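You operate a simulated robot arm through the tools that you are given. There is no shell and no other tool. Be economical: measure what you need, move in short steps, check, and stop when the job is done.

Carry out the task below with a simulated two-armed robot. There is one attempt and no reset: what you move stays moved.

TASK
Dissolve the tablets in the SPARE and BLANK vials and tip both into the beaker.
Fine: low speed; stand the vials back, turn the mixer off; leave the third vial. Set down upright: what you pick out.

It is judged by the outcome, as a careful person would: the job done as asked, and still so three seconds after it is handed in. It fails if anything else is knocked over, pushed out of place, dropped, spilled or broken.

THE ROBOT
Two 7-joint arms with two-finger parallel grippers on one trunk, on a base that drives. Base frame: it is fixed to the floor where the robot stands at the start and does not move with it; the origin is under the middle of the robot, x ahead of it, y to its left, z up; the surface under the hand at the start is at about z = 800. Readings come in mm, degrees, newtons and seconds.
The left shoulder is at the start at [70, 188, 1265], the right one opposite. With the tool pointing down near the work surface each hand reaches from about 180 to 760 mm from the robot's upright axis, wherever it stands, measured 20 degrees to its own side. Places, roughly: black knob on the mixer [500, -100, 900]. Payload 3.91 kg a hand.
The tool frame of a hand sits at the grasp point between the pads (the TCP): z along the fingers, y along the line on which they close. The tips reach 30 mm beyond it. The gripper opens to 110 mm. The fingers are 20 mm wide and 10 mm thick; the gripper's body (48 by 112 mm) begins 55 mm behind the TCP.
Orientation is told as [roll, pitch, yaw] about the base's x, y, z axes, in that order, counted from this pose: with the fingers straight down and closing along the base's y, the tool's x points along the base's -x, its y along +y and its z along -z.

THE INTERFACE
- The arms move only by the tool jog_arm. It takes "left_deltas", "right_deltas" or both (then of equal length, played together; a hand with none holds still); each is a list of rows, each an object (a shift or turn left out is 0, a gripper value left out holds the last) with "angular": the turn, a rotation vector about the base's x, y, z in units of 6 degrees (1.0 is 6 degrees), a list of three; "travel": the shift along the base's x, y, z in units of 30 mm (1.0 is 30 mm), a list of three; "jaw": the finger opening in cm, from 0 to 11. In form: [{"angular": [rx, ry, rz], "travel": [dx, dy, dz], "jaw": jaw}, ...]. A call has 1 to 12 rows; each row shifts and turns the commanded pose from where the row before left it. A call with a number of a shift or a turn outside -1 to 1 is refused whole. Rows are played at 5 a second. More than 50 mm and 8.6 degrees between two rows, or a gripper value outside its range, and nothing of the call is played. Where a pose cannot be reached the arm comes as near as it can. A force on the tool above 40 N (or 10 N above the force at the start of the call, whichever is more), or a blocked arm, ends the call early, and 0.2 s more pass. The fingers move at their own pace (about 72 mm/s each) and stop on an object; they squeeze with about 25 N. The grip force told is the motor's: it shows also when the fingers shut on nothing. Time passes only in rows, and 0.2 s behind the last, so rows that do not move let the fingers close. It gives the time, the measured TCP pose, the force on the tool (base axes), the opening and the grip force at its end, in the units of the frame above (readings bear some noise), with the torque about the TCP (base axes, N m) and any sound that the robot's microphone picked up, and new pictures: "views" is both (left out), scene, wrist or none (wrist: the cameras of the hands that moved).
- Cameras (640 x 400 px; columns grow to the right, rows downward): "scene" is now at [138.5, -8.2, 1489.5]; the picture's right is [-0.09, -1.00, -0.00], its down [-0.62, 0.05, -0.78] and it looks along [0.78, -0.07, -0.62] (base axes); focal length 251 px, centre (320, 200). "left" rides on the left gripper at [72, -17, -103] in its tool frame; the picture's right is [0.23, 0.97, 0.00], its down [-0.76, 0.18, -0.62] and it looks along [-0.61, 0.14, 0.78] (tool axes); focal length 222 px, centre (320, 200). "right" rides on the right gripper at [72, 17, -103] in its tool frame; the picture's right is [-0.23, 0.97, 0.00], its down [-0.76, -0.18, -0.62] and it looks along [-0.61, -0.14, 0.78] (tool axes); focal length 222 px, centre (320, 200). There is no depth. A picture from a camera that has moved, and an enlarged one, comes with that camera's place and axes in the base frame and with its lens.
- lift_body(by): slides the trunk up (or, below 0, down) by that many mm; the arms and the scene camera ride with it, the base frame stays. It gives what a move gives, with no picture.
- drive_base(legs): drives the robot by 1 to 6 legs, each [ahead, turn to the left] in mm and degrees, along the robot's own axes; the way and the turn of a leg run together, so that a leg with both is an arc; at most 1500 mm and 180 degrees a leg. The arms and the cameras ride along, it lands a little off, and it stops where it bumps. It gives what a move gives, and a new picture of the scene camera.
- head_to(pan, tilt): turns the head with the scene camera to pan (to the left, within 86 degrees either way) and tilt (down, from -29 to 69), counted from straight ahead of the robot. It gives what a move gives, and a new picture of the scene camera.
- zoom(camera, box): a new picture of the part [left, top, right, bottom] of that camera's present view, enlarged. The clock stands still meanwhile.
- hand_in(): hands the job in; it is judged then, once.

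Go step by step. Nothing tells you exact positions but the pictures and the camera data: compare them with the known pose of the tool, close in by small moves and look again before you grip or let go. The budget is 120 turns and 260 pictures, counting those below and the enlarged ones. Unless the task says otherwise, let go and move clear before handing in, and close with one line.

The tools are called by a JSON object that holds its "name" and its "arguments". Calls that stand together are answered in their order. jog_arm: Moves the arms, as the interface text tells. Its arguments: {"type":"object","properties":{"left_deltas":{"type":"array"},"right_deltas":{"type":"array"},"views":{"type":"string","enum":["both","scene","wrist","none"]}},"required":[]} The other tools are called the same way: lift_body (by) slides the trunk up or down; drive_base (legs) drives the base; head_to (pan, tilt) turns the head that bears the scene camera; zoom (camera, box) takes an enlarged picture of a part of a camera's view; hand_in () hands the job in.

At the start:

```text
time: 0.0
left_position: [538.7, 92.8, 1276.9]
left_ee_rot: [0.1, 0.1, -0.1]
left_contact_force: [-0.9, 0.3, 0.0]
left_torque: [-0.01, -0.02, 0.02]
left_grip_width: 110.1
left_gripper_force: 0.1
right_position: [522.0, -345.8, 1174.0]
right_ee_rot: [0.0, 0.1, 0.0]
right_contact_force: [-0.5, 1.2, -0.5]
right_torque: [0.01, 0.0, -0.02]
right_grip_width: 110.0
right_gripper_force: 0.0
trunk travel left (down, up): [-775.0, 165.0]
robot x, y, heading: [2.5, 3.3, 0.2]
head pan, tilt: [-5.0, 38.5]
```

scene: 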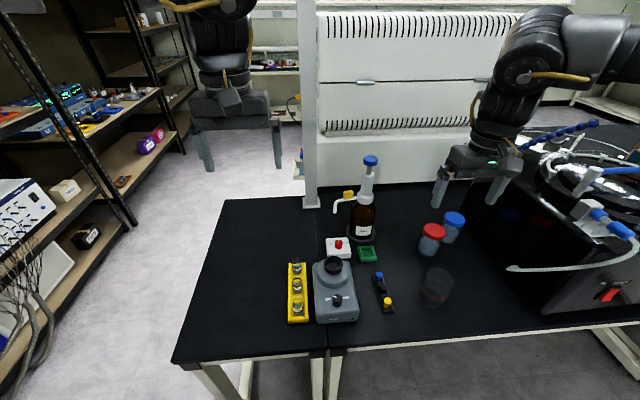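
right: 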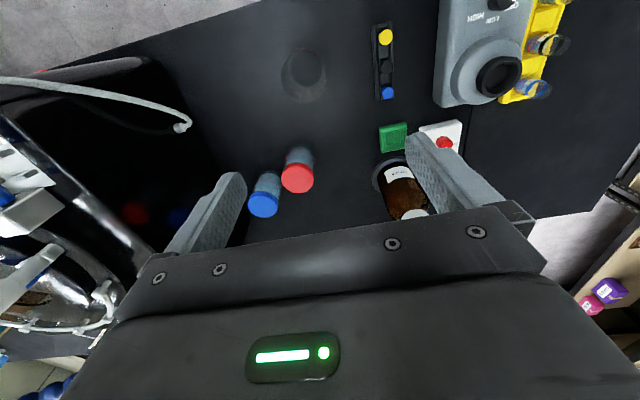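
left: 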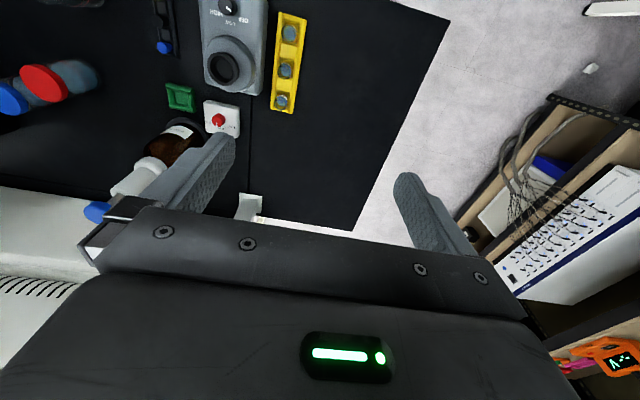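

The mixer, a yellow rack with three vials, and a beaker (the glass to the right of the mixer) are on the table ahead. I'll zoom in to read the labels.

{"name": "zoom", "arguments": {"camera": "scene", "box": [270, 240, 366, 330]}}

{"name": "zoom", "arguments": {"camera": "scene", "box": [330, 200, 480, 320]}}

{"name": "zoom", "arguments": {"camera": "left", "box": [190, 0, 320, 120]}}

```text
4.44 times, centred on (318, 285) of scene
camera zoom: at [138.5, -8.2, 1489.5], right [-0.09, -1.0, 0.0], down [-0.62, 0.05, -0.78], along [0.78, -0.07, -0.62], focal length 1117 px, centre (329, -178)
```

zoom: 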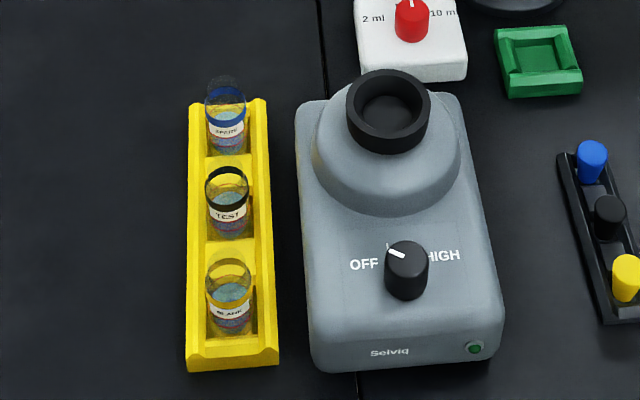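

```text
3.33 times, centred on (405, 260) of scene
camera zoom: at [138.5, -8.2, 1489.5], right [-0.09, -1.0, 0.0], down [-0.62, 0.05, -0.78], along [0.78, -0.07, -0.62], focal length 838 px, centre (37, 0)
```

zoom: 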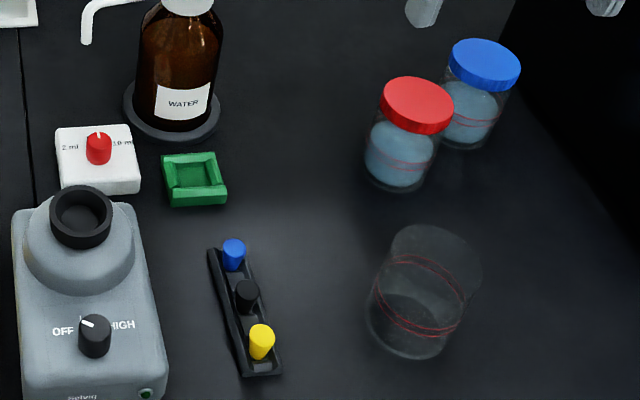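

```text
3.33 times, centred on (255, 60) of left
camera zoom: at [465.9, 74.9, 1379.3], right [-0.23, 0.97, 0.0], down [0.76, 0.18, 0.62], along [0.61, 0.14, -0.78], focal length 740 px, centre (537, 667)
```

zoom: 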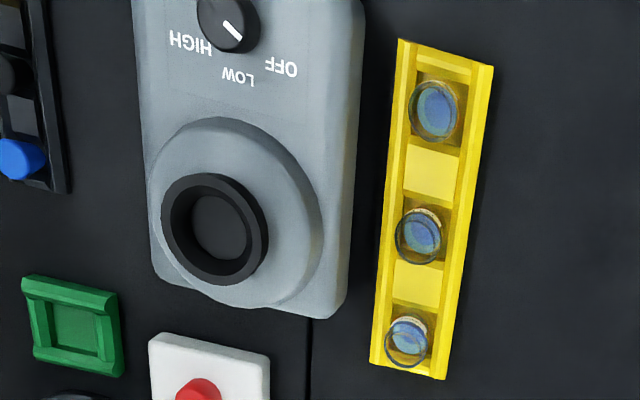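

The vials are SPARE (far), TEST (middle) and BLANK (near), and they have coloured bands. I'll look closer at what is in them, and at the dispenser and the pads.

{"name": "zoom", "arguments": {"camera": "scene", "box": [282, 252, 314, 272]}}

{"name": "zoom", "arguments": {"camera": "scene", "box": [282, 292, 314, 318]}}

{"name": "zoom", "arguments": {"camera": "scene", "box": [320, 150, 390, 265]}}

{"name": "zoom", "arguments": {"camera": "left", "box": [264, 10, 312, 115]}}

```text
16.00 times, centred on (298, 262) of scene
camera zoom: at [138.5, -8.2, 1489.5], right [-0.09, -1.0, 0.0], down [-0.62, 0.05, -0.78], along [0.78, -0.07, -0.62], focal length 4022 px, centre (672, -792)
```

zoom: 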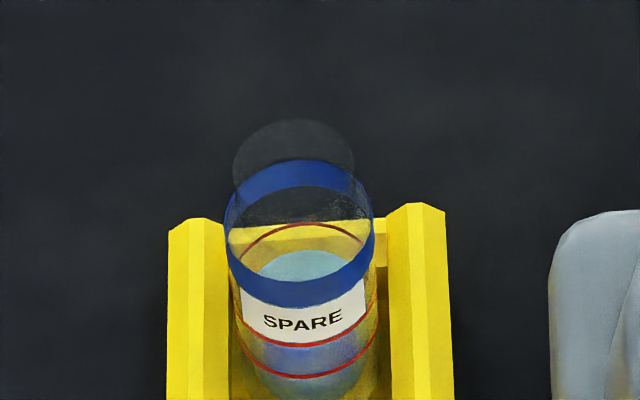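

```text
15.38 times, centred on (298, 305) of scene
camera zoom: at [138.5, -8.2, 1489.5], right [-0.09, -1.0, 0.0], down [-0.62, 0.05, -0.78], along [0.78, -0.07, -0.62], focal length 3867 px, centre (658, -1415)
```

zoom: 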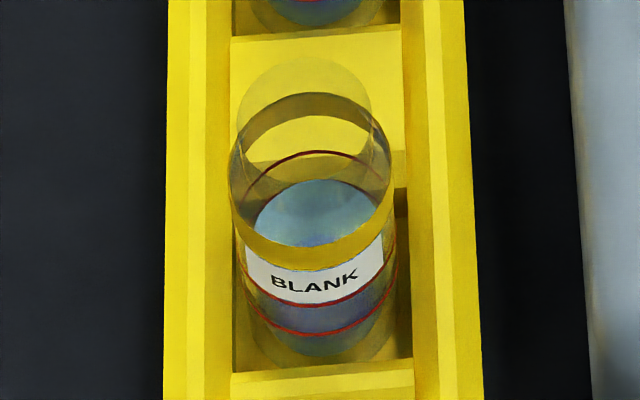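

```text
3.48 times, centred on (355, 208) of scene
camera zoom: at [138.5, -8.2, 1489.5], right [-0.09, -1.0, 0.0], down [-0.62, 0.05, -0.78], along [0.78, -0.07, -0.62], focal length 874 px, centre (198, 174)
```

zoom: 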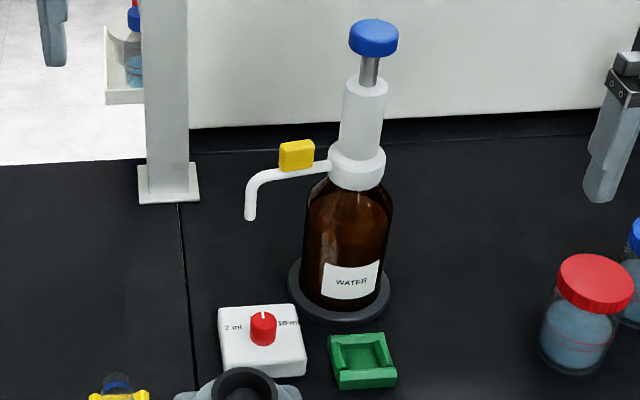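

```text
3.81 times, centred on (288, 62) of left
camera zoom: at [465.9, 74.9, 1379.3], right [-0.23, 0.97, 0.0], down [0.76, 0.18, 0.62], along [0.61, 0.14, -0.78], focal length 846 px, centre (442, 724)
```

zoom: 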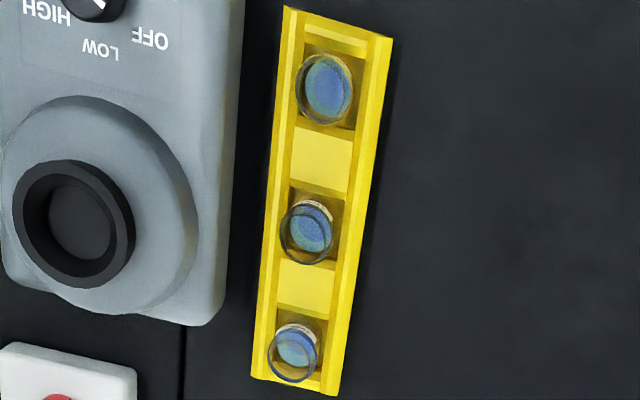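

Both vials already hold liquid, so they only need mixing. My position estimates are SPARE (623,21), TEST (559,21), BLANK (495,21) with rims at about z 860, and the beaker at about (518,-373). Next I'll check the knob and the rack height.

{"name": "zoom", "arguments": {"camera": "scene", "box": [310, 280, 358, 325]}}

{"name": "zoom", "arguments": {"camera": "scene", "box": [315, 245, 355, 285]}}

{"name": "zoom", "arguments": {"camera": "right", "box": [430, 0, 580, 110]}}

```text
8.89 times, centred on (334, 302) of scene
camera zoom: at [138.5, -8.2, 1489.5], right [-0.09, -1.0, 0.0], down [-0.62, 0.05, -0.78], along [0.78, -0.07, -0.62], focal length 2234 px, centre (196, -711)
```

zoom: 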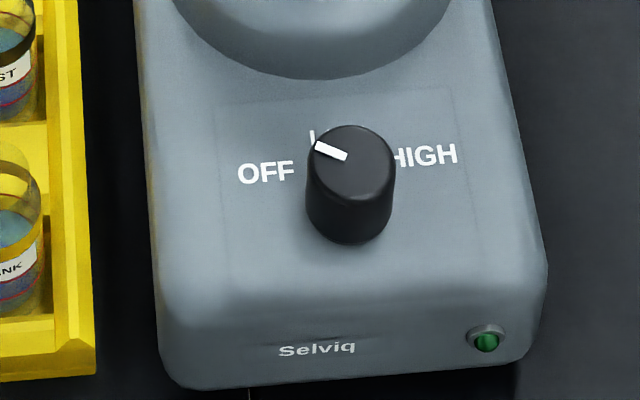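

```text
10.00 times, centred on (335, 265) of scene
camera zoom: at [138.5, -8.2, 1489.5], right [-0.09, -1.0, 0.0], down [-0.62, 0.05, -0.78], along [0.78, -0.07, -0.62], focal length 2514 px, centre (170, -450)
```

zoom: 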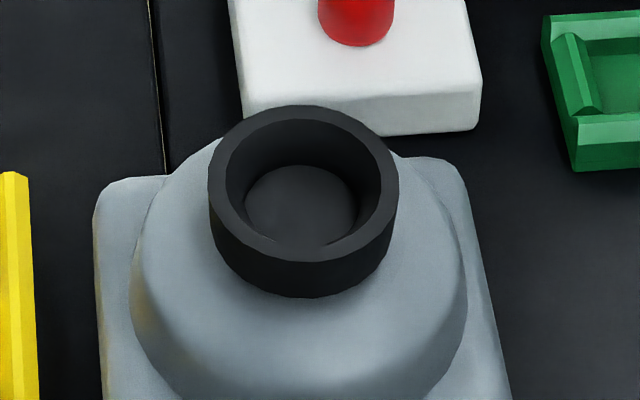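

```text
3.64 times, centred on (505, 55) of right
camera zoom: at [450.1, -328.6, 1278.3], right [0.23, 0.97, 0.0], down [0.76, -0.18, 0.62], along [0.61, -0.14, -0.78], focal length 808 px, centre (-353, 727)
```

zoom: 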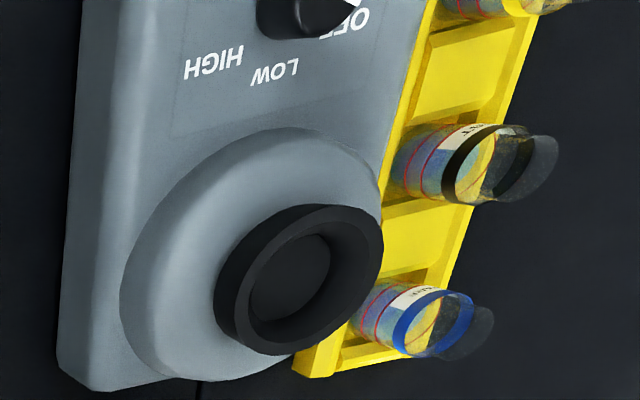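

The knob appears to point at OFF, with the LED dark. I'll bring the right hand over the mixer for a top-down view.

{"name": "jog_arm", "arguments": {"right_deltas": [{"travel": [-0.137, 0.967, -0.3]}, {"travel": [-0.137, 0.967, -0.3]}, {"travel": [-0.137, 0.967, -0.6]}, {"travel": [-0.137, 0.967, -0.6]}, {"travel": [-0.137, 0.967, -0.6]}, {"travel": [-0.137, 0.967, -0.6]}, {"travel": [-0.137, 0.967, -0.6]}, {"travel": [-0.137, 0.967, -0.6]}, {"travel": [-0.137, 0.967, -0.6]}, {}], "views": "both"}}

```text
time: 2.2
left_position: [538.0, 92.2, 1276.8]
left_ee_rot: [-0.1, -0.1, 0.0]
left_contact_force: [-0.4, -0.5, 0.5]
left_torque: [0.01, 0.01, 0.01]
left_grip_width: 110.0
left_gripper_force: 0.0
right_position: [513.7, -115.1, 1048.4]
right_ee_rot: [0.0, 0.1, 0.0]
right_contact_force: [0.1, 0.3, -0.3]
right_torque: [-0.01, 0.02, 0.0]
right_grip_width: 109.9
right_gripper_force: 0.0
right hand out of reach, approached as far as the arm can: row 7, 8, 9
trunk travel left (down, up): [-775.0, 165.0]
robot x, y, heading: [2.9, 2.8, 0.0]
head pan, tilt: [-5.0, 38.5]
camera scene: at [138.0, -8.9, 1489.6], right [-0.09, -1.0, 0.0], down [-0.62, 0.06, -0.78], along [0.78, -0.07, -0.62], focal length 251 px, centre (320, 200)
camera right: at [441.1, -99.2, 1153.5], right [0.23, 0.97, 0.0], down [0.76, -0.18, 0.62], along [0.61, -0.14, -0.78], focal length 222 px, centre (320, 200)
```

scene: 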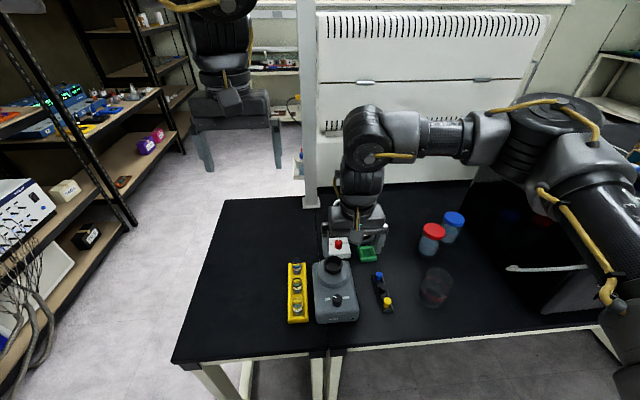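
right: 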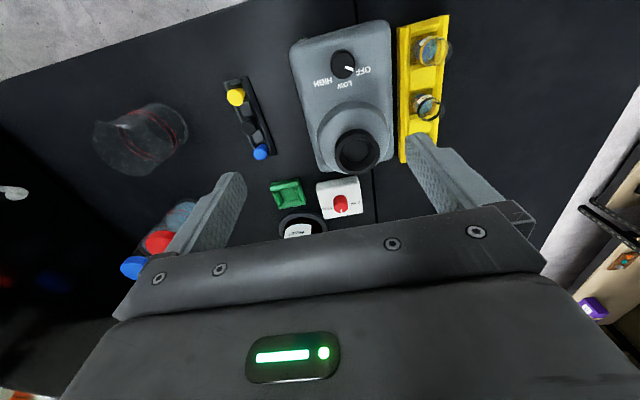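

The view is good: the knob points at OFF. The right arm hits its limit near the centre line, so I'll turn the base left to bring the vials, mixer and beaker over to the right hand's side.

{"name": "drive_base", "arguments": {"legs": [[0, 22]]}}

{"name": "zoom", "arguments": {"camera": "right", "box": [200, 20, 460, 220]}}

```text
time: 3.8
left_position: [466.8, 284.4, 1276.7]
left_ee_rot: [0.1, 0.0, 21.6]
left_contact_force: [-0.4, -0.2, 0.2]
left_torque: [-0.02, -0.02, -0.02]
left_grip_width: 110.1
left_gripper_force: 0.0
right_position: [519.4, 80.2, 1050.1]
right_ee_rot: [0.1, 0.0, 21.7]
right_contact_force: [0.8, -1.0, -0.8]
right_torque: [0.01, 0.01, 0.01]
right_grip_width: 109.8
right_gripper_force: 0.0
trunk travel left (down, up): [-775.0, 165.0]
robot x, y, heading: [1.8, -1.2, 21.8]
head pan, tilt: [-5.0, 38.5]
camera scene: at [132.2, 41.3, 1489.5], right [0.29, -0.96, 0.0], down [-0.6, -0.18, -0.78], along [0.75, 0.22, -0.62], focal length 251 px, centre (320, 200)
```

scene: 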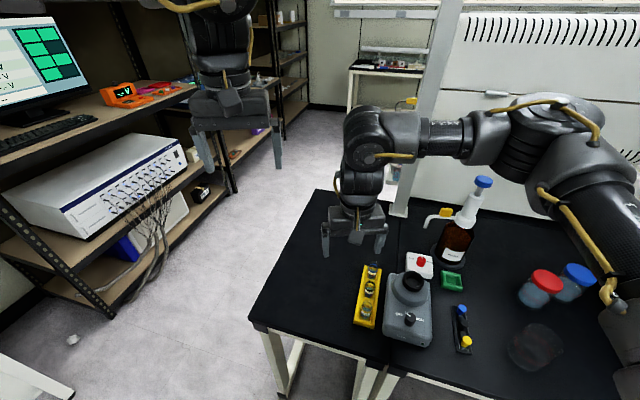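

```text
2.00 times, centred on (330, 120) of right
camera zoom: at [447.2, 69.6, 1153.5], right [-0.15, 0.99, 0.0], down [0.78, 0.12, 0.62], along [0.61, 0.09, -0.78], focal length 444 px, centre (300, 360)
```

zoom: 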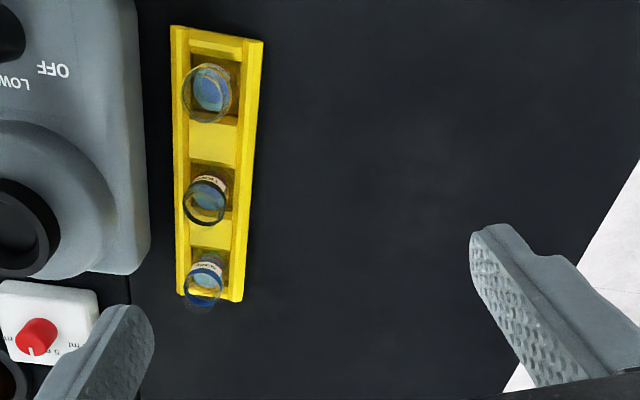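

Turned. Now I'll bring the right hand over the knob at z~1010.

{"name": "jog_arm", "arguments": {"right_deltas": [{"travel": [-0.37, -0.92, -0.22]}, {"travel": [-0.37, -0.92, -0.22]}, {"travel": [-0.37, -0.92, -0.22]}, {"travel": [-0.37, -0.92, -0.22]}, {"travel": [-0.37, -0.92, -0.22]}, {"travel": [-0.37, -0.92, -0.22]}, {}], "views": "wrist"}}

{"name": "head_to", "arguments": {"pan": -25, "tilt": 45}}

```text
time: 5.3
left_position: [465.9, 285.0, 1277.1]
left_ee_rot: [0.1, 0.0, 21.6]
left_contact_force: [0.0, 0.1, 0.4]
left_torque: [0.04, 0.0, -0.01]
left_grip_width: 110.1
left_gripper_force: 0.1
right_position: [508.6, -72.3, 1023.9]
right_ee_rot: [0.0, 0.1, 21.8]
right_contact_force: [-0.4, -0.1, 0.3]
right_torque: [0.01, 0.01, 0.0]
right_grip_width: 109.9
right_gripper_force: 0.1
right hand out of reach, approached as far as the arm can: row 1, 2, 3, 4, 5, 6
trunk travel left (down, up): [-775.0, 165.0]
robot x, y, heading: [1.0, 4.6, 21.5]
head pan, tilt: [-5.0, 38.5]
camera right: at [437.5, -82.5, 1128.2], right [-0.15, 0.99, 0.0], down [0.77, 0.12, 0.62], along [0.61, 0.09, -0.78], focal length 222 px, centre (320, 200)
```

right: 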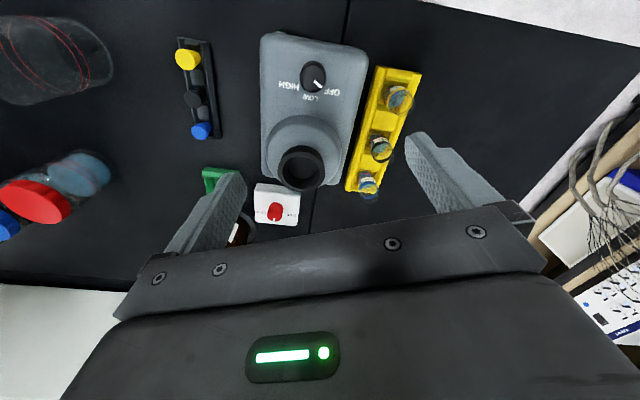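

```text
time: 6.2
left_position: [465.9, 284.1, 1276.5]
left_ee_rot: [0.1, 0.0, 21.5]
left_contact_force: [-0.6, -0.2, 0.6]
left_torque: [0.0, 0.02, 0.0]
left_grip_width: 110.1
left_gripper_force: 0.1
right_position: [511.2, -71.2, 1024.6]
right_ee_rot: [0.0, 0.1, 21.7]
right_contact_force: [0.2, 0.3, 0.9]
right_torque: [0.01, 0.01, -0.05]
right_grip_width: 109.9
right_gripper_force: 0.1
trunk travel left (down, up): [-775.0, 165.0]
robot x, y, heading: [-1.4, -0.5, 21.5]
head pan, tilt: [-25.0, 45.0]
camera scene: at [130.4, 13.3, 1480.0], right [-0.06, -1.0, 0.0], down [-0.71, 0.04, -0.71], along [0.71, -0.04, -0.71], focal length 251 px, centre (320, 200)
```

scene: 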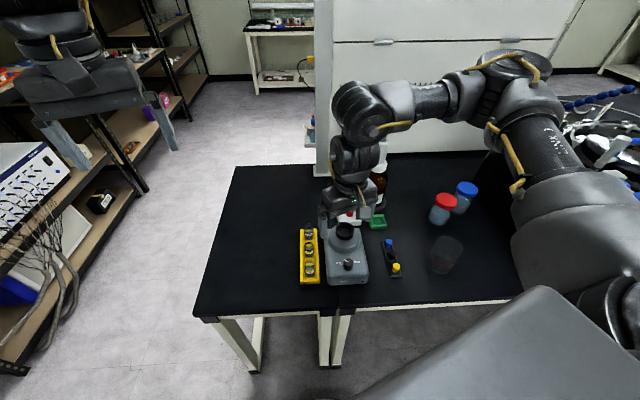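

The arm is folded too tightly at this height, so I'll raise the trunk to give it room.

{"name": "lift_body", "arguments": {"by": 110}}

{"name": "jog_arm", "arguments": {"right_deltas": [{"travel": [-0.5, -0.3, -1]}, {"travel": [-0.5, -0.2, -1]}, {"travel": [-0.5, 0, -1]}, {"travel": [0, 0, -1]}, {}], "views": "both"}}

```text
time: 7.6
left_position: [466.4, 284.0, 1387.5]
left_ee_rot: [0.0, 0.0, 21.7]
left_contact_force: [0.1, 0.5, -0.2]
left_torque: [-0.01, -0.01, -0.04]
left_grip_width: 110.2
left_gripper_force: 0.1
right_position: [511.4, -71.1, 1134.7]
right_ee_rot: [0.0, 0.0, 21.7]
right_contact_force: [0.6, 0.2, 1.0]
right_torque: [0.01, -0.02, -0.01]
right_grip_width: 110.1
right_gripper_force: 0.0
trunk travel left (down, up): [-885.0, 55.0]
robot x, y, heading: [-1.3, -2.9, 21.9]
head pan, tilt: [-25.0, 45.0]
```

```text
time: 8.8
left_position: [465.2, 282.3, 1385.8]
left_ee_rot: [0.0, 0.0, 21.5]
left_contact_force: [0.5, 0.8, 0.1]
left_torque: [-0.01, -0.03, -0.01]
left_grip_width: 109.7
left_gripper_force: 0.0
right_position: [480.4, -100.4, 1018.9]
right_ee_rot: [0.1, 0.2, 21.7]
right_contact_force: [0.0, 0.3, 0.4]
right_torque: [-0.01, 0.04, -0.02]
right_grip_width: 110.0
right_gripper_force: 0.1
right hand out of reach, approached as far as the arm can: row 1, 3
trunk travel left (down, up): [-885.0, 55.0]
robot x, y, heading: [3.1, 3.4, 21.7]
head pan, tilt: [-25.0, 45.0]
camera scene: at [130.2, 12.3, 1590.0], right [-0.06, -1.0, 0.0], down [-0.71, 0.04, -0.71], along [0.71, -0.04, -0.71], focal length 251 px, centre (320, 200)
camera right: at [406.8, -111.7, 1122.7], right [-0.15, 0.99, 0.0], down [0.77, 0.12, 0.62], along [0.61, 0.09, -0.78], focal length 222 px, centre (320, 200)
```

scene: 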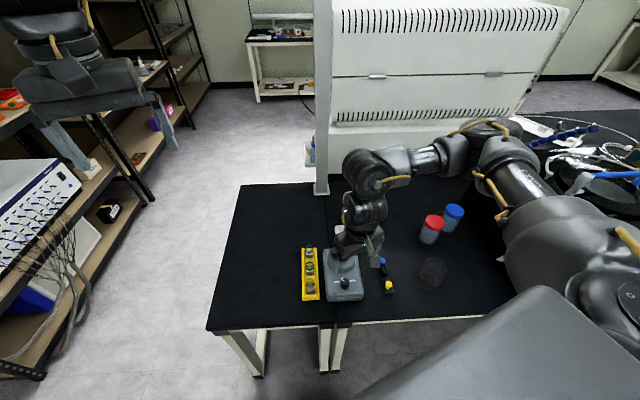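
right: 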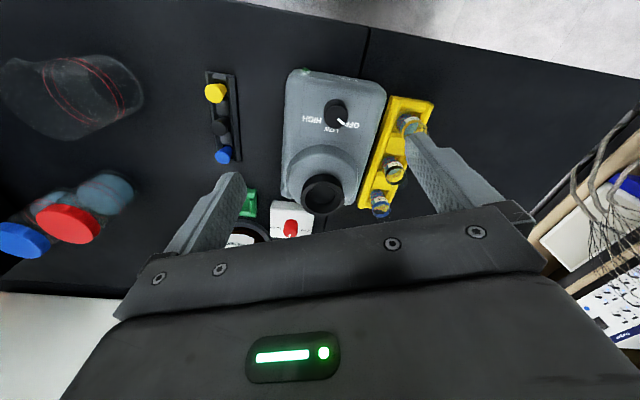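

The arm now reaches. I'll zoom on the mixer to locate the knob and its labels precisely.

{"name": "zoom", "arguments": {"camera": "right", "box": [270, 60, 400, 220]}}

{"name": "zoom", "arguments": {"camera": "right", "box": [300, 85, 370, 145]}}

{"name": "zoom", "arguments": {"camera": "right", "box": [360, 95, 440, 225]}}

```text
2.50 times, centred on (335, 140) of right
camera zoom: at [406.8, -111.7, 1122.7], right [-0.15, 0.99, 0.0], down [0.77, 0.12, 0.62], along [0.61, 0.09, -0.78], focal length 555 px, centre (282, 350)
```

zoom: 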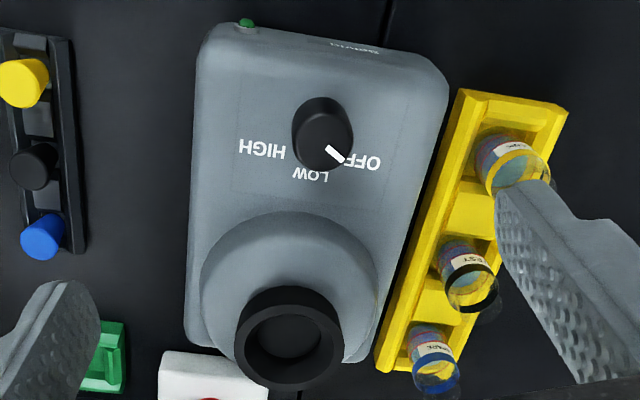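

```text
6.67 times, centred on (335, 115) of right
camera zoom: at [406.8, -111.7, 1122.7], right [-0.15, 0.99, 0.0], down [0.77, 0.12, 0.62], along [0.61, 0.09, -0.78], focal length 1481 px, centre (220, 767)
```

zoom: 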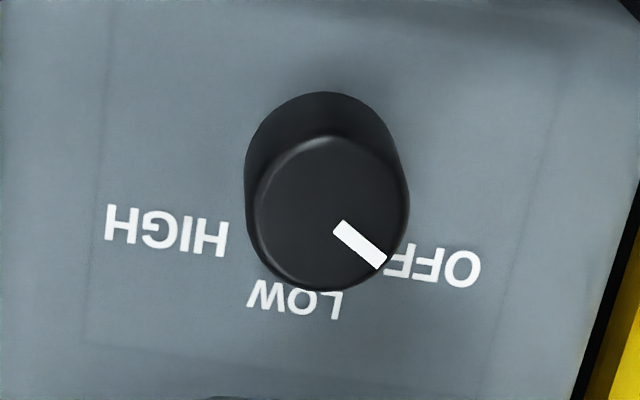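

```text
3.08 times, centred on (400, 160) of right
camera zoom: at [406.8, -111.7, 1122.7], right [-0.15, 0.99, 0.0], down [0.77, 0.12, 0.62], along [0.61, 0.09, -0.78], focal length 684 px, centre (74, 323)
```

zoom: 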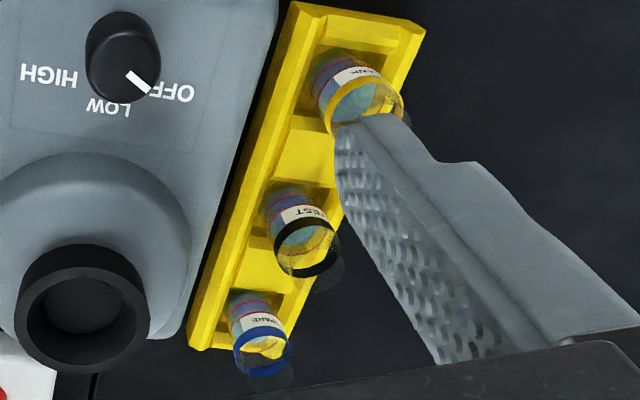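

Measured knob: top at about (478,-83,900). OFF is at +58° from ahead, LOW at 0° and HIGH at -60°. I'll come down above the knob with the jaw narrowed, then check.

{"name": "jog_arm", "arguments": {"right_deltas": [{"travel": [-0.04, 0.3, -0.7], "angular": [0, 0, 0.8], "jaw": 5}, {"travel": [-0.04, 0.27, -0.7], "angular": [0, 0, 0.6]}, {"travel": [0, 0, -0.7]}, {}, {}], "views": "both"}}

```text
time: 10.0
left_position: [466.7, 283.4, 1387.3]
left_ee_rot: [0.0, 0.0, 21.6]
left_contact_force: [-0.3, -0.2, 0.4]
left_torque: [-0.03, -0.03, 0.03]
left_grip_width: 110.1
left_gripper_force: 0.0
right_position: [478.0, -81.9, 955.2]
right_ee_rot: [0.1, 0.1, 30.1]
right_contact_force: [-0.5, -0.4, 0.1]
right_torque: [0.01, 0.04, 0.0]
right_grip_width: 50.2
right_gripper_force: 0.0
trunk travel left (down, up): [-885.0, 55.0]
robot x, y, heading: [-0.3, -0.0, 21.7]
head pan, tilt: [-25.0, 45.0]
camera scene: at [130.5, 13.3, 1590.0], right [-0.06, -1.0, 0.0], down [-0.71, 0.04, -0.71], along [0.71, -0.04, -0.71], focal length 251 px, centre (320, 200)
camera right: at [407.4, -103.9, 1058.9], right [-0.29, 0.96, 0.0], down [0.75, 0.23, 0.62], along [0.59, 0.18, -0.78], focal length 222 px, centre (320, 200)
```

scene: 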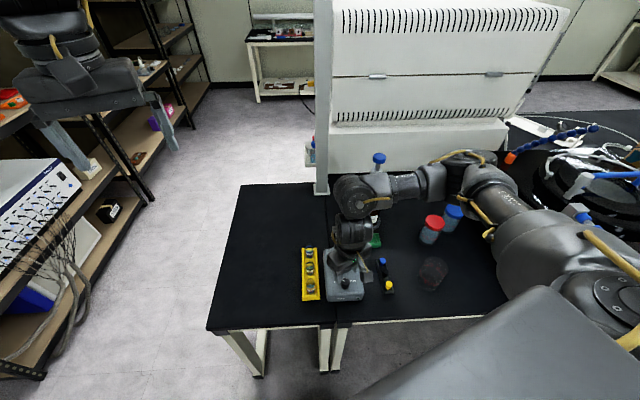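
right: 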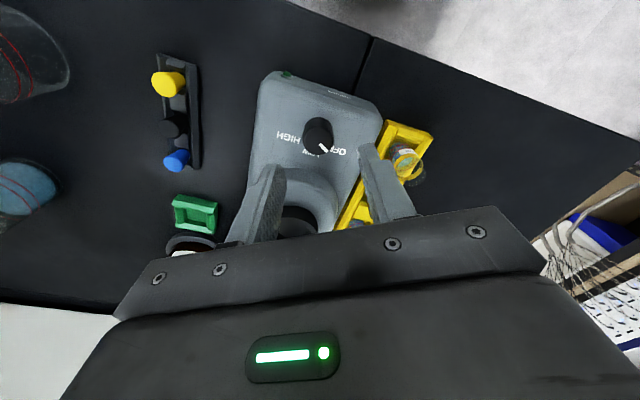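

Nearly aligned; I'll zoom to check the knob's centring between the fingers.

{"name": "zoom", "arguments": {"camera": "right", "box": [250, 90, 410, 240]}}

{"name": "zoom", "arguments": {"camera": "scene", "box": [310, 230, 390, 310]}}

```text
2.67 times, centred on (330, 165) of right
camera zoom: at [407.4, -103.9, 1058.9], right [-0.29, 0.96, 0.0], down [0.75, 0.23, 0.62], along [0.59, 0.18, -0.78], focal length 592 px, centre (293, 293)
```

zoom: 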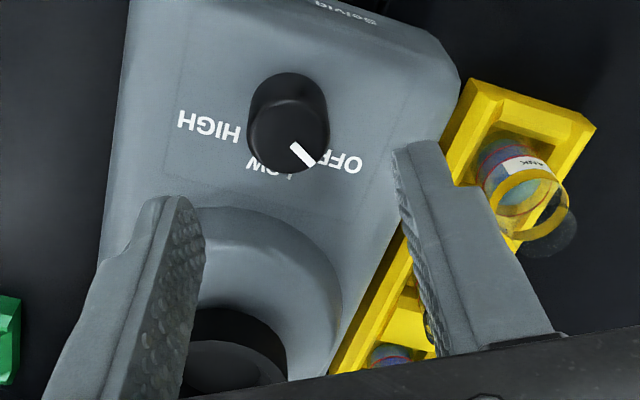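

```text
5.00 times, centred on (350, 270) of scene
camera zoom: at [130.5, 13.3, 1590.0], right [-0.06, -1.0, 0.0], down [-0.71, 0.04, -0.71], along [0.71, -0.04, -0.71], focal length 1257 px, centre (170, -150)
```

zoom: 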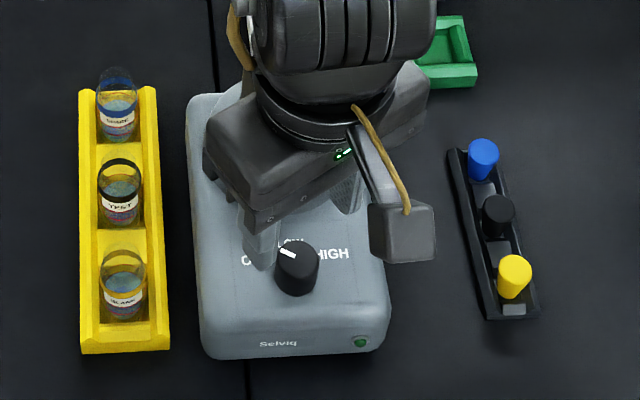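

The knob sits at about (480,-82.5) with its top near z 890. I'll descend to TCP z ≈ 905 and close on it.

{"name": "jog_arm", "arguments": {"right_deltas": [{"travel": [0.07, 0, -0.6]}, {"travel": [0, 0, -0.6]}, {"travel": [0, 0, -0.45]}, {"jaw": 1.5}, {"jaw": 1.5}, {}], "views": "wrist"}}

```text
time: 11.4
left_position: [465.2, 285.2, 1387.5]
left_ee_rot: [-0.1, 0.0, 21.6]
left_contact_force: [0.5, 0.1, -0.1]
left_torque: [0.0, 0.02, 0.01]
left_grip_width: 109.9
left_gripper_force: 0.1
right_position: [479.0, -83.8, 905.7]
right_ee_rot: [-0.1, 0.1, 30.2]
right_contact_force: [-0.2, 0.9, 0.4]
right_torque: [0.05, -0.16, -0.04]
right_grip_width: 25.3
right_gripper_force: 44.8
trunk travel left (down, up): [-885.0, 55.0]
robot x, y, heading: [-0.0, -1.1, 21.4]
head pan, tilt: [-25.0, 45.0]
camera right: at [408.7, -105.3, 1010.2], right [-0.29, 0.96, 0.0], down [0.75, 0.23, 0.62], along [0.59, 0.18, -0.78], focal length 222 px, centre (320, 200)
```

right: 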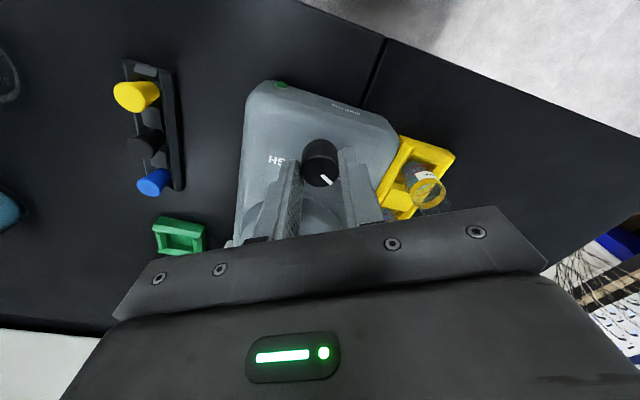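

The knob is gripped (25 mm). I'll turn it about 58° clockwise to LOW.

{"name": "jog_arm", "arguments": {"right_deltas": [{"angular": [0, 0, -0.97]}, {"angular": [0, 0, -0.97]}, {"angular": [0, 0, -0.97]}, {"angular": [0, 0, -0.97]}, {"angular": [0, 0, -0.97]}, {"angular": [0, 0, -0.97]}, {"angular": [0, 0, -0.97]}, {"angular": [0, 0, -0.97]}, {"angular": [0, 0, -0.97]}, {"angular": [0, 0, -0.97]}, {}], "views": "wrist"}}

```text
time: 12.8
left_position: [461.1, 283.4, 1388.5]
left_ee_rot: [-0.1, -0.3, 21.6]
left_contact_force: [-0.1, 0.1, 0.5]
left_torque: [0.01, 0.03, 0.0]
left_grip_width: 109.8
left_gripper_force: 0.1
right_position: [486.3, -84.1, 897.5]
right_ee_rot: [1.0, 0.6, -3.4]
right_contact_force: [-21.3, 2.3, 29.2]
right_torque: [-0.92, 0.58, 0.0]
right_grip_width: 25.7
right_gripper_force: 46.0
right hand out of reach, approached as far as the arm can: row 5, 6, 7
trunk travel left (down, up): [-885.0, 55.0]
robot x, y, heading: [-2.3, 2.5, 21.4]
head pan, tilt: [-25.0, 45.0]
stopped in row 7 (right hand): the force on the tool passed its limit at 64 N (the readings are from after the stop); the commanded pose is now the measured one
camera right: at [416.0, -64.7, 1001.7], right [0.28, 0.96, 0.01], down [0.76, -0.23, 0.61], along [0.59, -0.16, -0.79], focal length 222 px, centre (320, 200)
```

right: 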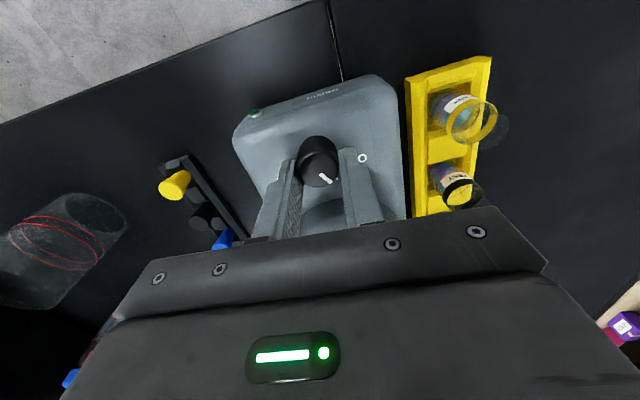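

The wrist ran into its turning limit partway (knob turned ~33°). I'll let go, rise, and rotate back for a second bite.

{"name": "jog_arm", "arguments": {"right_deltas": [{"jaw": 5}, {"jaw": 5}, {"travel": [0, 0, 0.7]}, {"travel": [0, 0, 0.9]}, {"travel": [-0.2, 0, 0.4]}, {}], "views": "both"}}

{"name": "zoom", "arguments": {"camera": "right", "box": [230, 60, 410, 200]}}

```text
time: 14.2
left_position: [466.5, 283.9, 1387.0]
left_ee_rot: [0.0, 0.0, 21.6]
left_contact_force: [0.1, 0.0, -0.3]
left_torque: [-0.04, -0.01, 0.01]
left_grip_width: 109.8
left_gripper_force: 0.1
right_position: [515.8, -98.9, 926.6]
right_ee_rot: [0.9, 0.5, -3.6]
right_contact_force: [0.2, 0.3, -0.2]
right_torque: [-0.05, 0.02, -0.02]
right_grip_width: 50.2
right_gripper_force: 0.1
right hand out of reach, approached as far as the arm can: row 3, 4, 5
trunk travel left (down, up): [-885.0, 55.0]
robot x, y, heading: [-3.1, -1.1, 21.8]
head pan, tilt: [-25.0, 45.0]
camera scene: at [130.7, 12.6, 1589.9], right [-0.06, -1.0, 0.0], down [-0.71, 0.04, -0.71], along [0.71, -0.04, -0.71], focal length 251 px, centre (320, 200)
camera right: at [446.6, -78.8, 1031.5], right [0.29, 0.96, 0.01], down [0.75, -0.23, 0.61], along [0.59, -0.17, -0.79], focal length 222 px, centre (320, 200)
```

scene: 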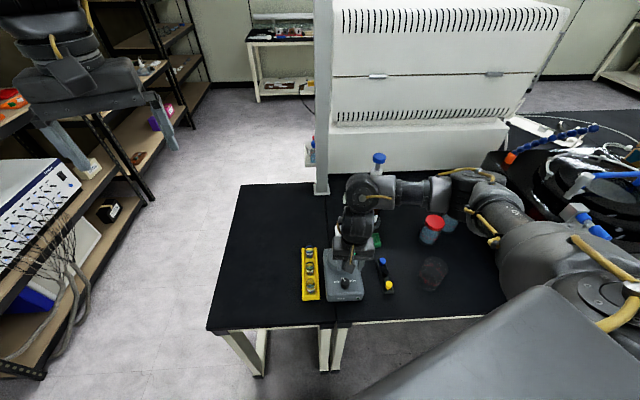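
right: 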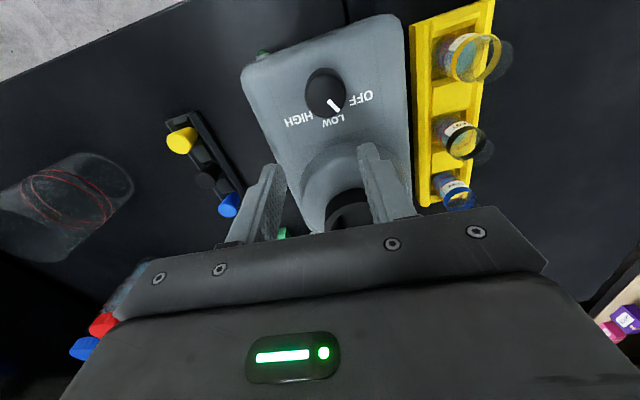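

```text
2.86 times, centred on (320, 130) of right
camera zoom: at [446.6, -78.8, 1031.5], right [0.29, 0.96, 0.01], down [0.75, -0.23, 0.61], along [0.59, -0.17, -0.79], focal length 635 px, centre (320, 400)
```

zoom: 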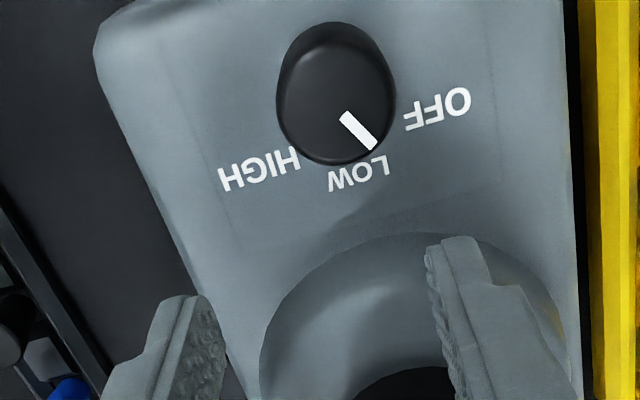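

The mixer is undisturbed and the pointer is now at about +23°, halfway to LOW. I'll lift the trunk to clear it, then back the base off a little so the arm isn't folded up.

{"name": "lift_body", "arguments": {"by": 50}}

{"name": "drive_base", "arguments": {"legs": [[-90, 0]]}}

{"name": "jog_arm", "arguments": {"right_deltas": [{"angular": [0, 0, 0.9]}, {"angular": [0, 0, 0.9]}, {"angular": [0, 0, 0.9]}, {"angular": [0, 0, 0.9]}, {}], "views": "both"}}

```text
time: 15.1
left_position: [466.0, 284.5, 1436.2]
left_ee_rot: [0.0, -0.1, 21.6]
left_contact_force: [-1.5, -0.4, -0.2]
left_torque: [0.01, 0.02, -0.03]
left_grip_width: 109.9
left_gripper_force: 0.1
right_position: [515.8, -97.7, 976.8]
right_ee_rot: [0.7, 0.5, -3.7]
right_contact_force: [0.2, 0.7, -0.5]
right_torque: [-0.01, 0.03, -0.03]
right_grip_width: 50.1
right_gripper_force: 0.2
trunk travel left (down, up): [-935.0, 5.0]
robot x, y, heading: [-2.3, 0.0, 21.5]
head pan, tilt: [-25.0, 45.0]
```

```text
time: 16.2
left_position: [397.3, 256.7, 1431.8]
left_ee_rot: [0.0, 0.6, 21.6]
left_contact_force: [-0.4, -0.4, 0.1]
left_torque: [0.0, 0.03, -0.02]
left_grip_width: 110.1
left_gripper_force: 0.1
right_position: [443.2, -127.0, 973.9]
right_ee_rot: [0.6, 1.0, -3.6]
right_contact_force: [0.5, -0.1, 0.5]
right_torque: [-0.03, 0.04, 0.0]
right_grip_width: 50.0
right_gripper_force: 0.2
trunk travel left (down, up): [-935.0, 5.0]
robot x, y, heading: [-79.9, -33.1, 21.9]
head pan, tilt: [-25.0, 45.0]
camera scene: at [64.8, -13.4, 1639.4], right [-0.06, -1.0, 0.0], down [-0.71, 0.04, -0.7], along [0.7, -0.04, -0.71], focal length 251 px, centre (320, 200)
```

scene: 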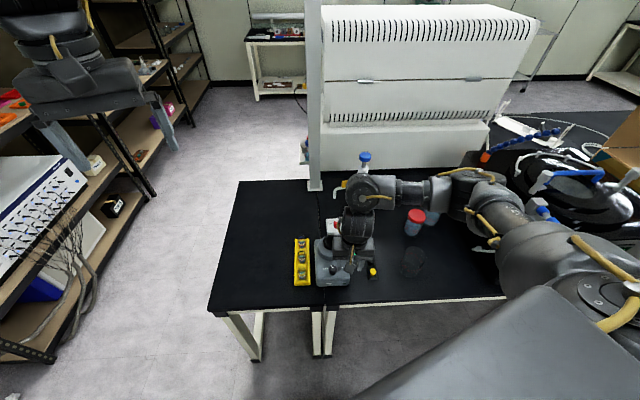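

```text
time: 17.4
left_position: [386.6, 252.8, 1435.9]
left_ee_rot: [0.0, 0.2, 21.7]
left_contact_force: [0.5, 0.9, 0.1]
left_torque: [-0.01, 0.01, 0.01]
left_grip_width: 110.2
left_gripper_force: 0.2
right_position: [436.6, -129.2, 978.3]
right_ee_rot: [1.0, 0.6, 18.0]
right_contact_force: [0.2, 0.3, 0.4]
right_torque: [0.02, -0.03, 0.02]
right_grip_width: 49.7
right_gripper_force: 0.1
trunk travel left (down, up): [-935.0, 5.0]
robot x, y, heading: [-80.2, -34.4, 21.6]
head pan, tilt: [-25.0, 45.0]
camera scene: at [51.7, -18.2, 1639.8], right [-0.06, -1.0, 0.0], down [-0.71, 0.04, -0.71], along [0.7, -0.04, -0.71], focal length 251 px, centre (320, 200)
camera right: at [364.0, -136.9, 1081.7], right [-0.09, 1.0, 0.01], down [0.79, 0.06, 0.61], along [0.61, 0.06, -0.79], focal length 222 px, centre (320, 200)
```

scene: 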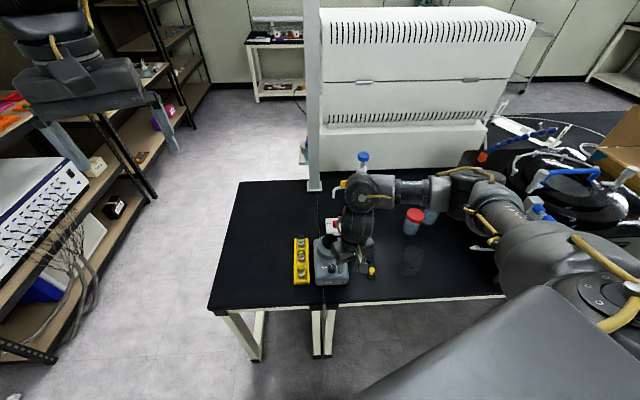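
right: 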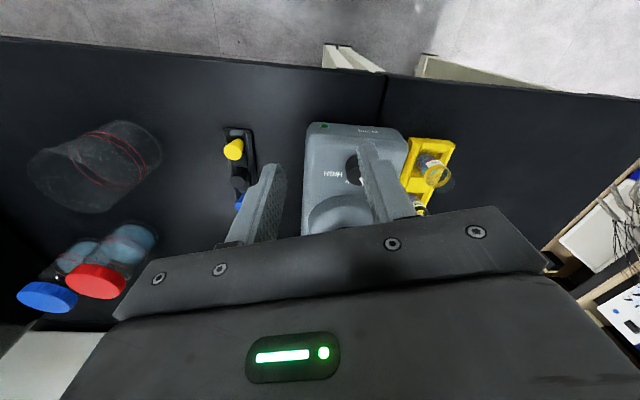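

Now above the knob again with yaw ~35° for the second bite.

{"name": "jog_arm", "arguments": {"right_deltas": [{"travel": [0.35, 0.4, 0], "angular": [-0.17, -0.1, 0.7]}, {"travel": [0.35, 0.4, 0], "angular": [0, 0, 0.7]}, {"travel": [0.35, 0.4, -0.5], "angular": [0, 0, 0.7]}, {"travel": [0.4, 0.34, -0.4], "angular": [0, 0, 0.7]}, {}], "views": "wrist"}}

```text
time: 18.6
left_position: [383.6, 253.0, 1436.8]
left_ee_rot: [0.0, 0.0, 21.6]
left_contact_force: [-0.9, 0.4, 1.2]
left_torque: [-0.02, -0.03, 0.01]
left_grip_width: 110.0
left_gripper_force: 0.1
right_position: [480.2, -82.8, 951.0]
right_ee_rot: [-0.2, 0.0, 34.9]
right_contact_force: [-0.2, 0.5, -1.0]
right_torque: [0.01, 0.02, 0.0]
right_grip_width: 50.1
right_gripper_force: 0.1
trunk travel left (down, up): [-935.0, 5.0]
robot x, y, heading: [-82.0, -35.8, 21.7]
head pan, tilt: [-25.0, 45.0]
camera right: at [411.1, -110.3, 1053.9], right [-0.37, 0.93, -0.01], down [0.73, 0.29, 0.62], along [0.58, 0.23, -0.78], focal length 222 px, centre (320, 200)
```

right: 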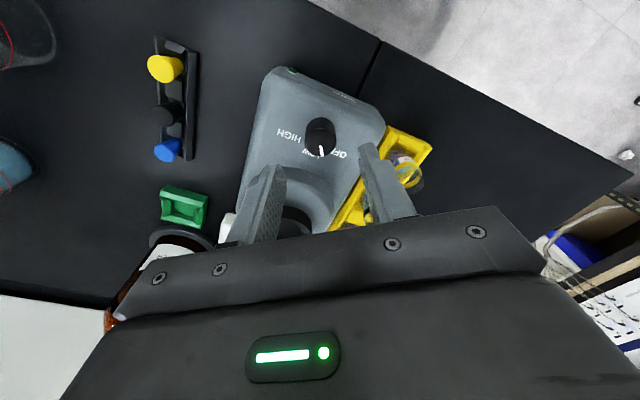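

Aligned. I'll descend, grip, and turn 24° clockwise.

{"name": "jog_arm", "arguments": {"right_deltas": [{"travel": [0, 0, -0.5]}, {"travel": [0, 0, -0.5]}, {"travel": [0, 0, -0.5]}, {"jaw": 1.5}, {"jaw": 1.5}, {"jaw": 1.5}, {"angular": [0, 0, -0.8]}, {"angular": [0, 0, -0.8]}, {"angular": [0, 0, -0.8]}, {"angular": [0, 0, -0.8]}, {"angular": [0, 0, -0.8]}, {}], "views": "wrist"}}

{"name": "zoom", "arguments": {"camera": "right", "box": [230, 60, 410, 200]}}

```text
time: 21.2
left_position: [382.7, 251.9, 1436.5]
left_ee_rot: [0.0, 0.0, 21.7]
left_contact_force: [-0.6, -0.4, 1.5]
left_torque: [0.02, -0.02, -0.01]
left_grip_width: 110.1
left_gripper_force: 0.2
right_position: [478.5, -82.9, 907.8]
right_ee_rot: [-0.3, 0.1, 10.6]
right_contact_force: [3.3, 0.2, 9.3]
right_torque: [0.24, 0.2, 0.01]
right_grip_width: 25.2
right_gripper_force: 44.9
trunk travel left (down, up): [-935.0, 5.0]
robot x, y, heading: [-81.8, -31.4, 21.9]
head pan, tilt: [-25.0, 45.0]
camera right: at [405.1, -79.8, 1010.1], right [0.04, 1.0, -0.01], down [0.78, -0.03, 0.62], along [0.62, -0.03, -0.78], focal length 222 px, centre (320, 200)
```

right: 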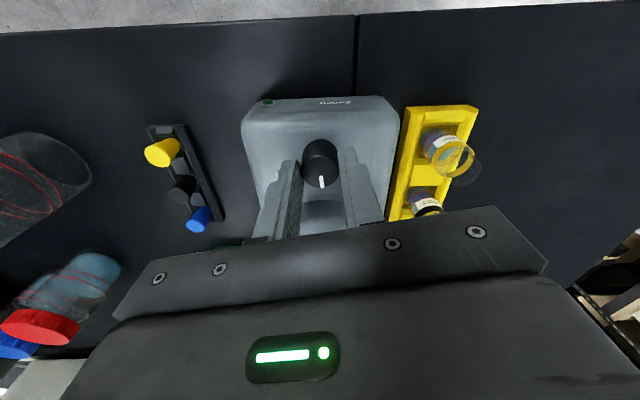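

```text
2.86 times, centred on (320, 130) of right
camera zoom: at [405.1, -79.8, 1010.1], right [0.04, 1.0, -0.01], down [0.78, -0.03, 0.62], along [0.62, -0.03, -0.78], focal length 635 px, centre (320, 400)
```

zoom: 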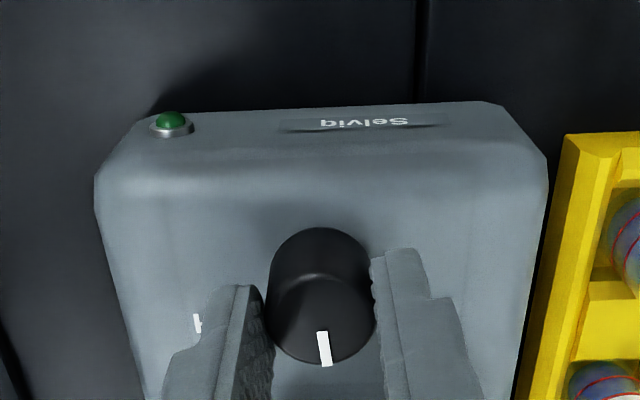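

The pointer is at about 0° (LOW). I'll release and rise, then check the knob and the lamp.

{"name": "jog_arm", "arguments": {"right_deltas": [{"jaw": 5}, {"jaw": 5}, {"travel": [0, 0, 0.7]}, {"travel": [0, 0, 0.9]}, {"travel": [0, 0.2, 0.9]}, {"travel": [-0.7, 0.5, 0.7]}, {"travel": [-0.7, 0.5, 0.7]}, {}], "views": "wrist"}}

{"name": "zoom", "arguments": {"camera": "right", "box": [230, 40, 430, 200]}}

{"name": "zoom", "arguments": {"camera": "scene", "box": [285, 220, 365, 290]}}

```text
time: 23.0
left_position: [384.0, 251.5, 1436.9]
left_ee_rot: [0.0, 0.0, 21.7]
left_contact_force: [0.0, 0.4, -0.6]
left_torque: [0.0, -0.04, 0.02]
left_grip_width: 109.8
left_gripper_force: 0.1
right_position: [435.6, -47.1, 1022.5]
right_ee_rot: [-0.4, 0.2, 10.8]
right_contact_force: [-0.3, 0.4, -0.9]
right_torque: [0.0, 0.03, -0.01]
right_grip_width: 50.1
right_gripper_force: 0.0
trunk travel left (down, up): [-935.0, 5.0]
robot x, y, heading: [-81.2, -32.1, 21.8]
head pan, tilt: [-25.0, 45.0]
camera right: at [362.6, -43.8, 1125.8], right [0.04, 1.0, -0.01], down [0.78, -0.03, 0.62], along [0.62, -0.03, -0.78], focal length 222 px, centre (320, 200)
```

right: 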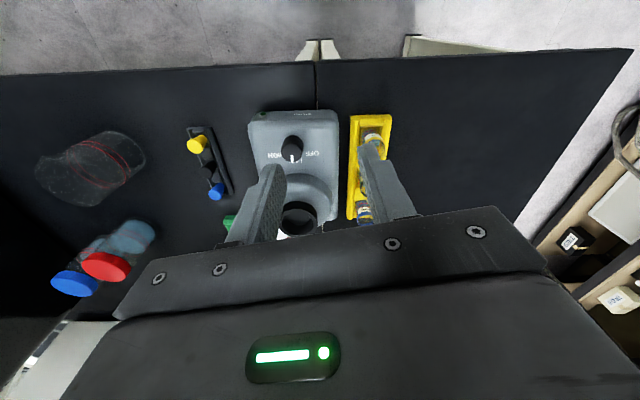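

```text
2.50 times, centred on (330, 120) of right
camera zoom: at [362.6, -43.8, 1125.8], right [0.04, 1.0, -0.01], down [0.78, -0.03, 0.62], along [0.62, -0.03, -0.78], focal length 555 px, centre (295, 400)
```

zoom: 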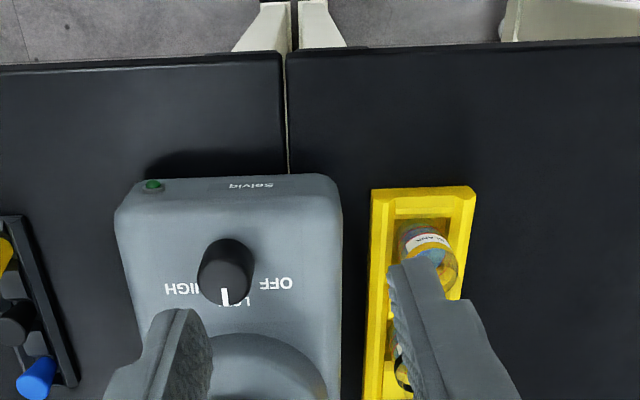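

```text
5.71 times, centred on (325, 255) of scene
camera zoom: at [49.7, -19.5, 1640.0], right [-0.06, -1.0, 0.0], down [-0.71, 0.04, -0.71], along [0.71, -0.04, -0.71], focal length 1436 px, centre (291, -114)
```

zoom: 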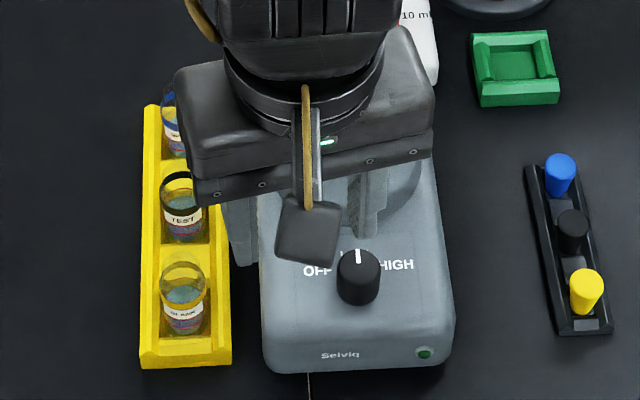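

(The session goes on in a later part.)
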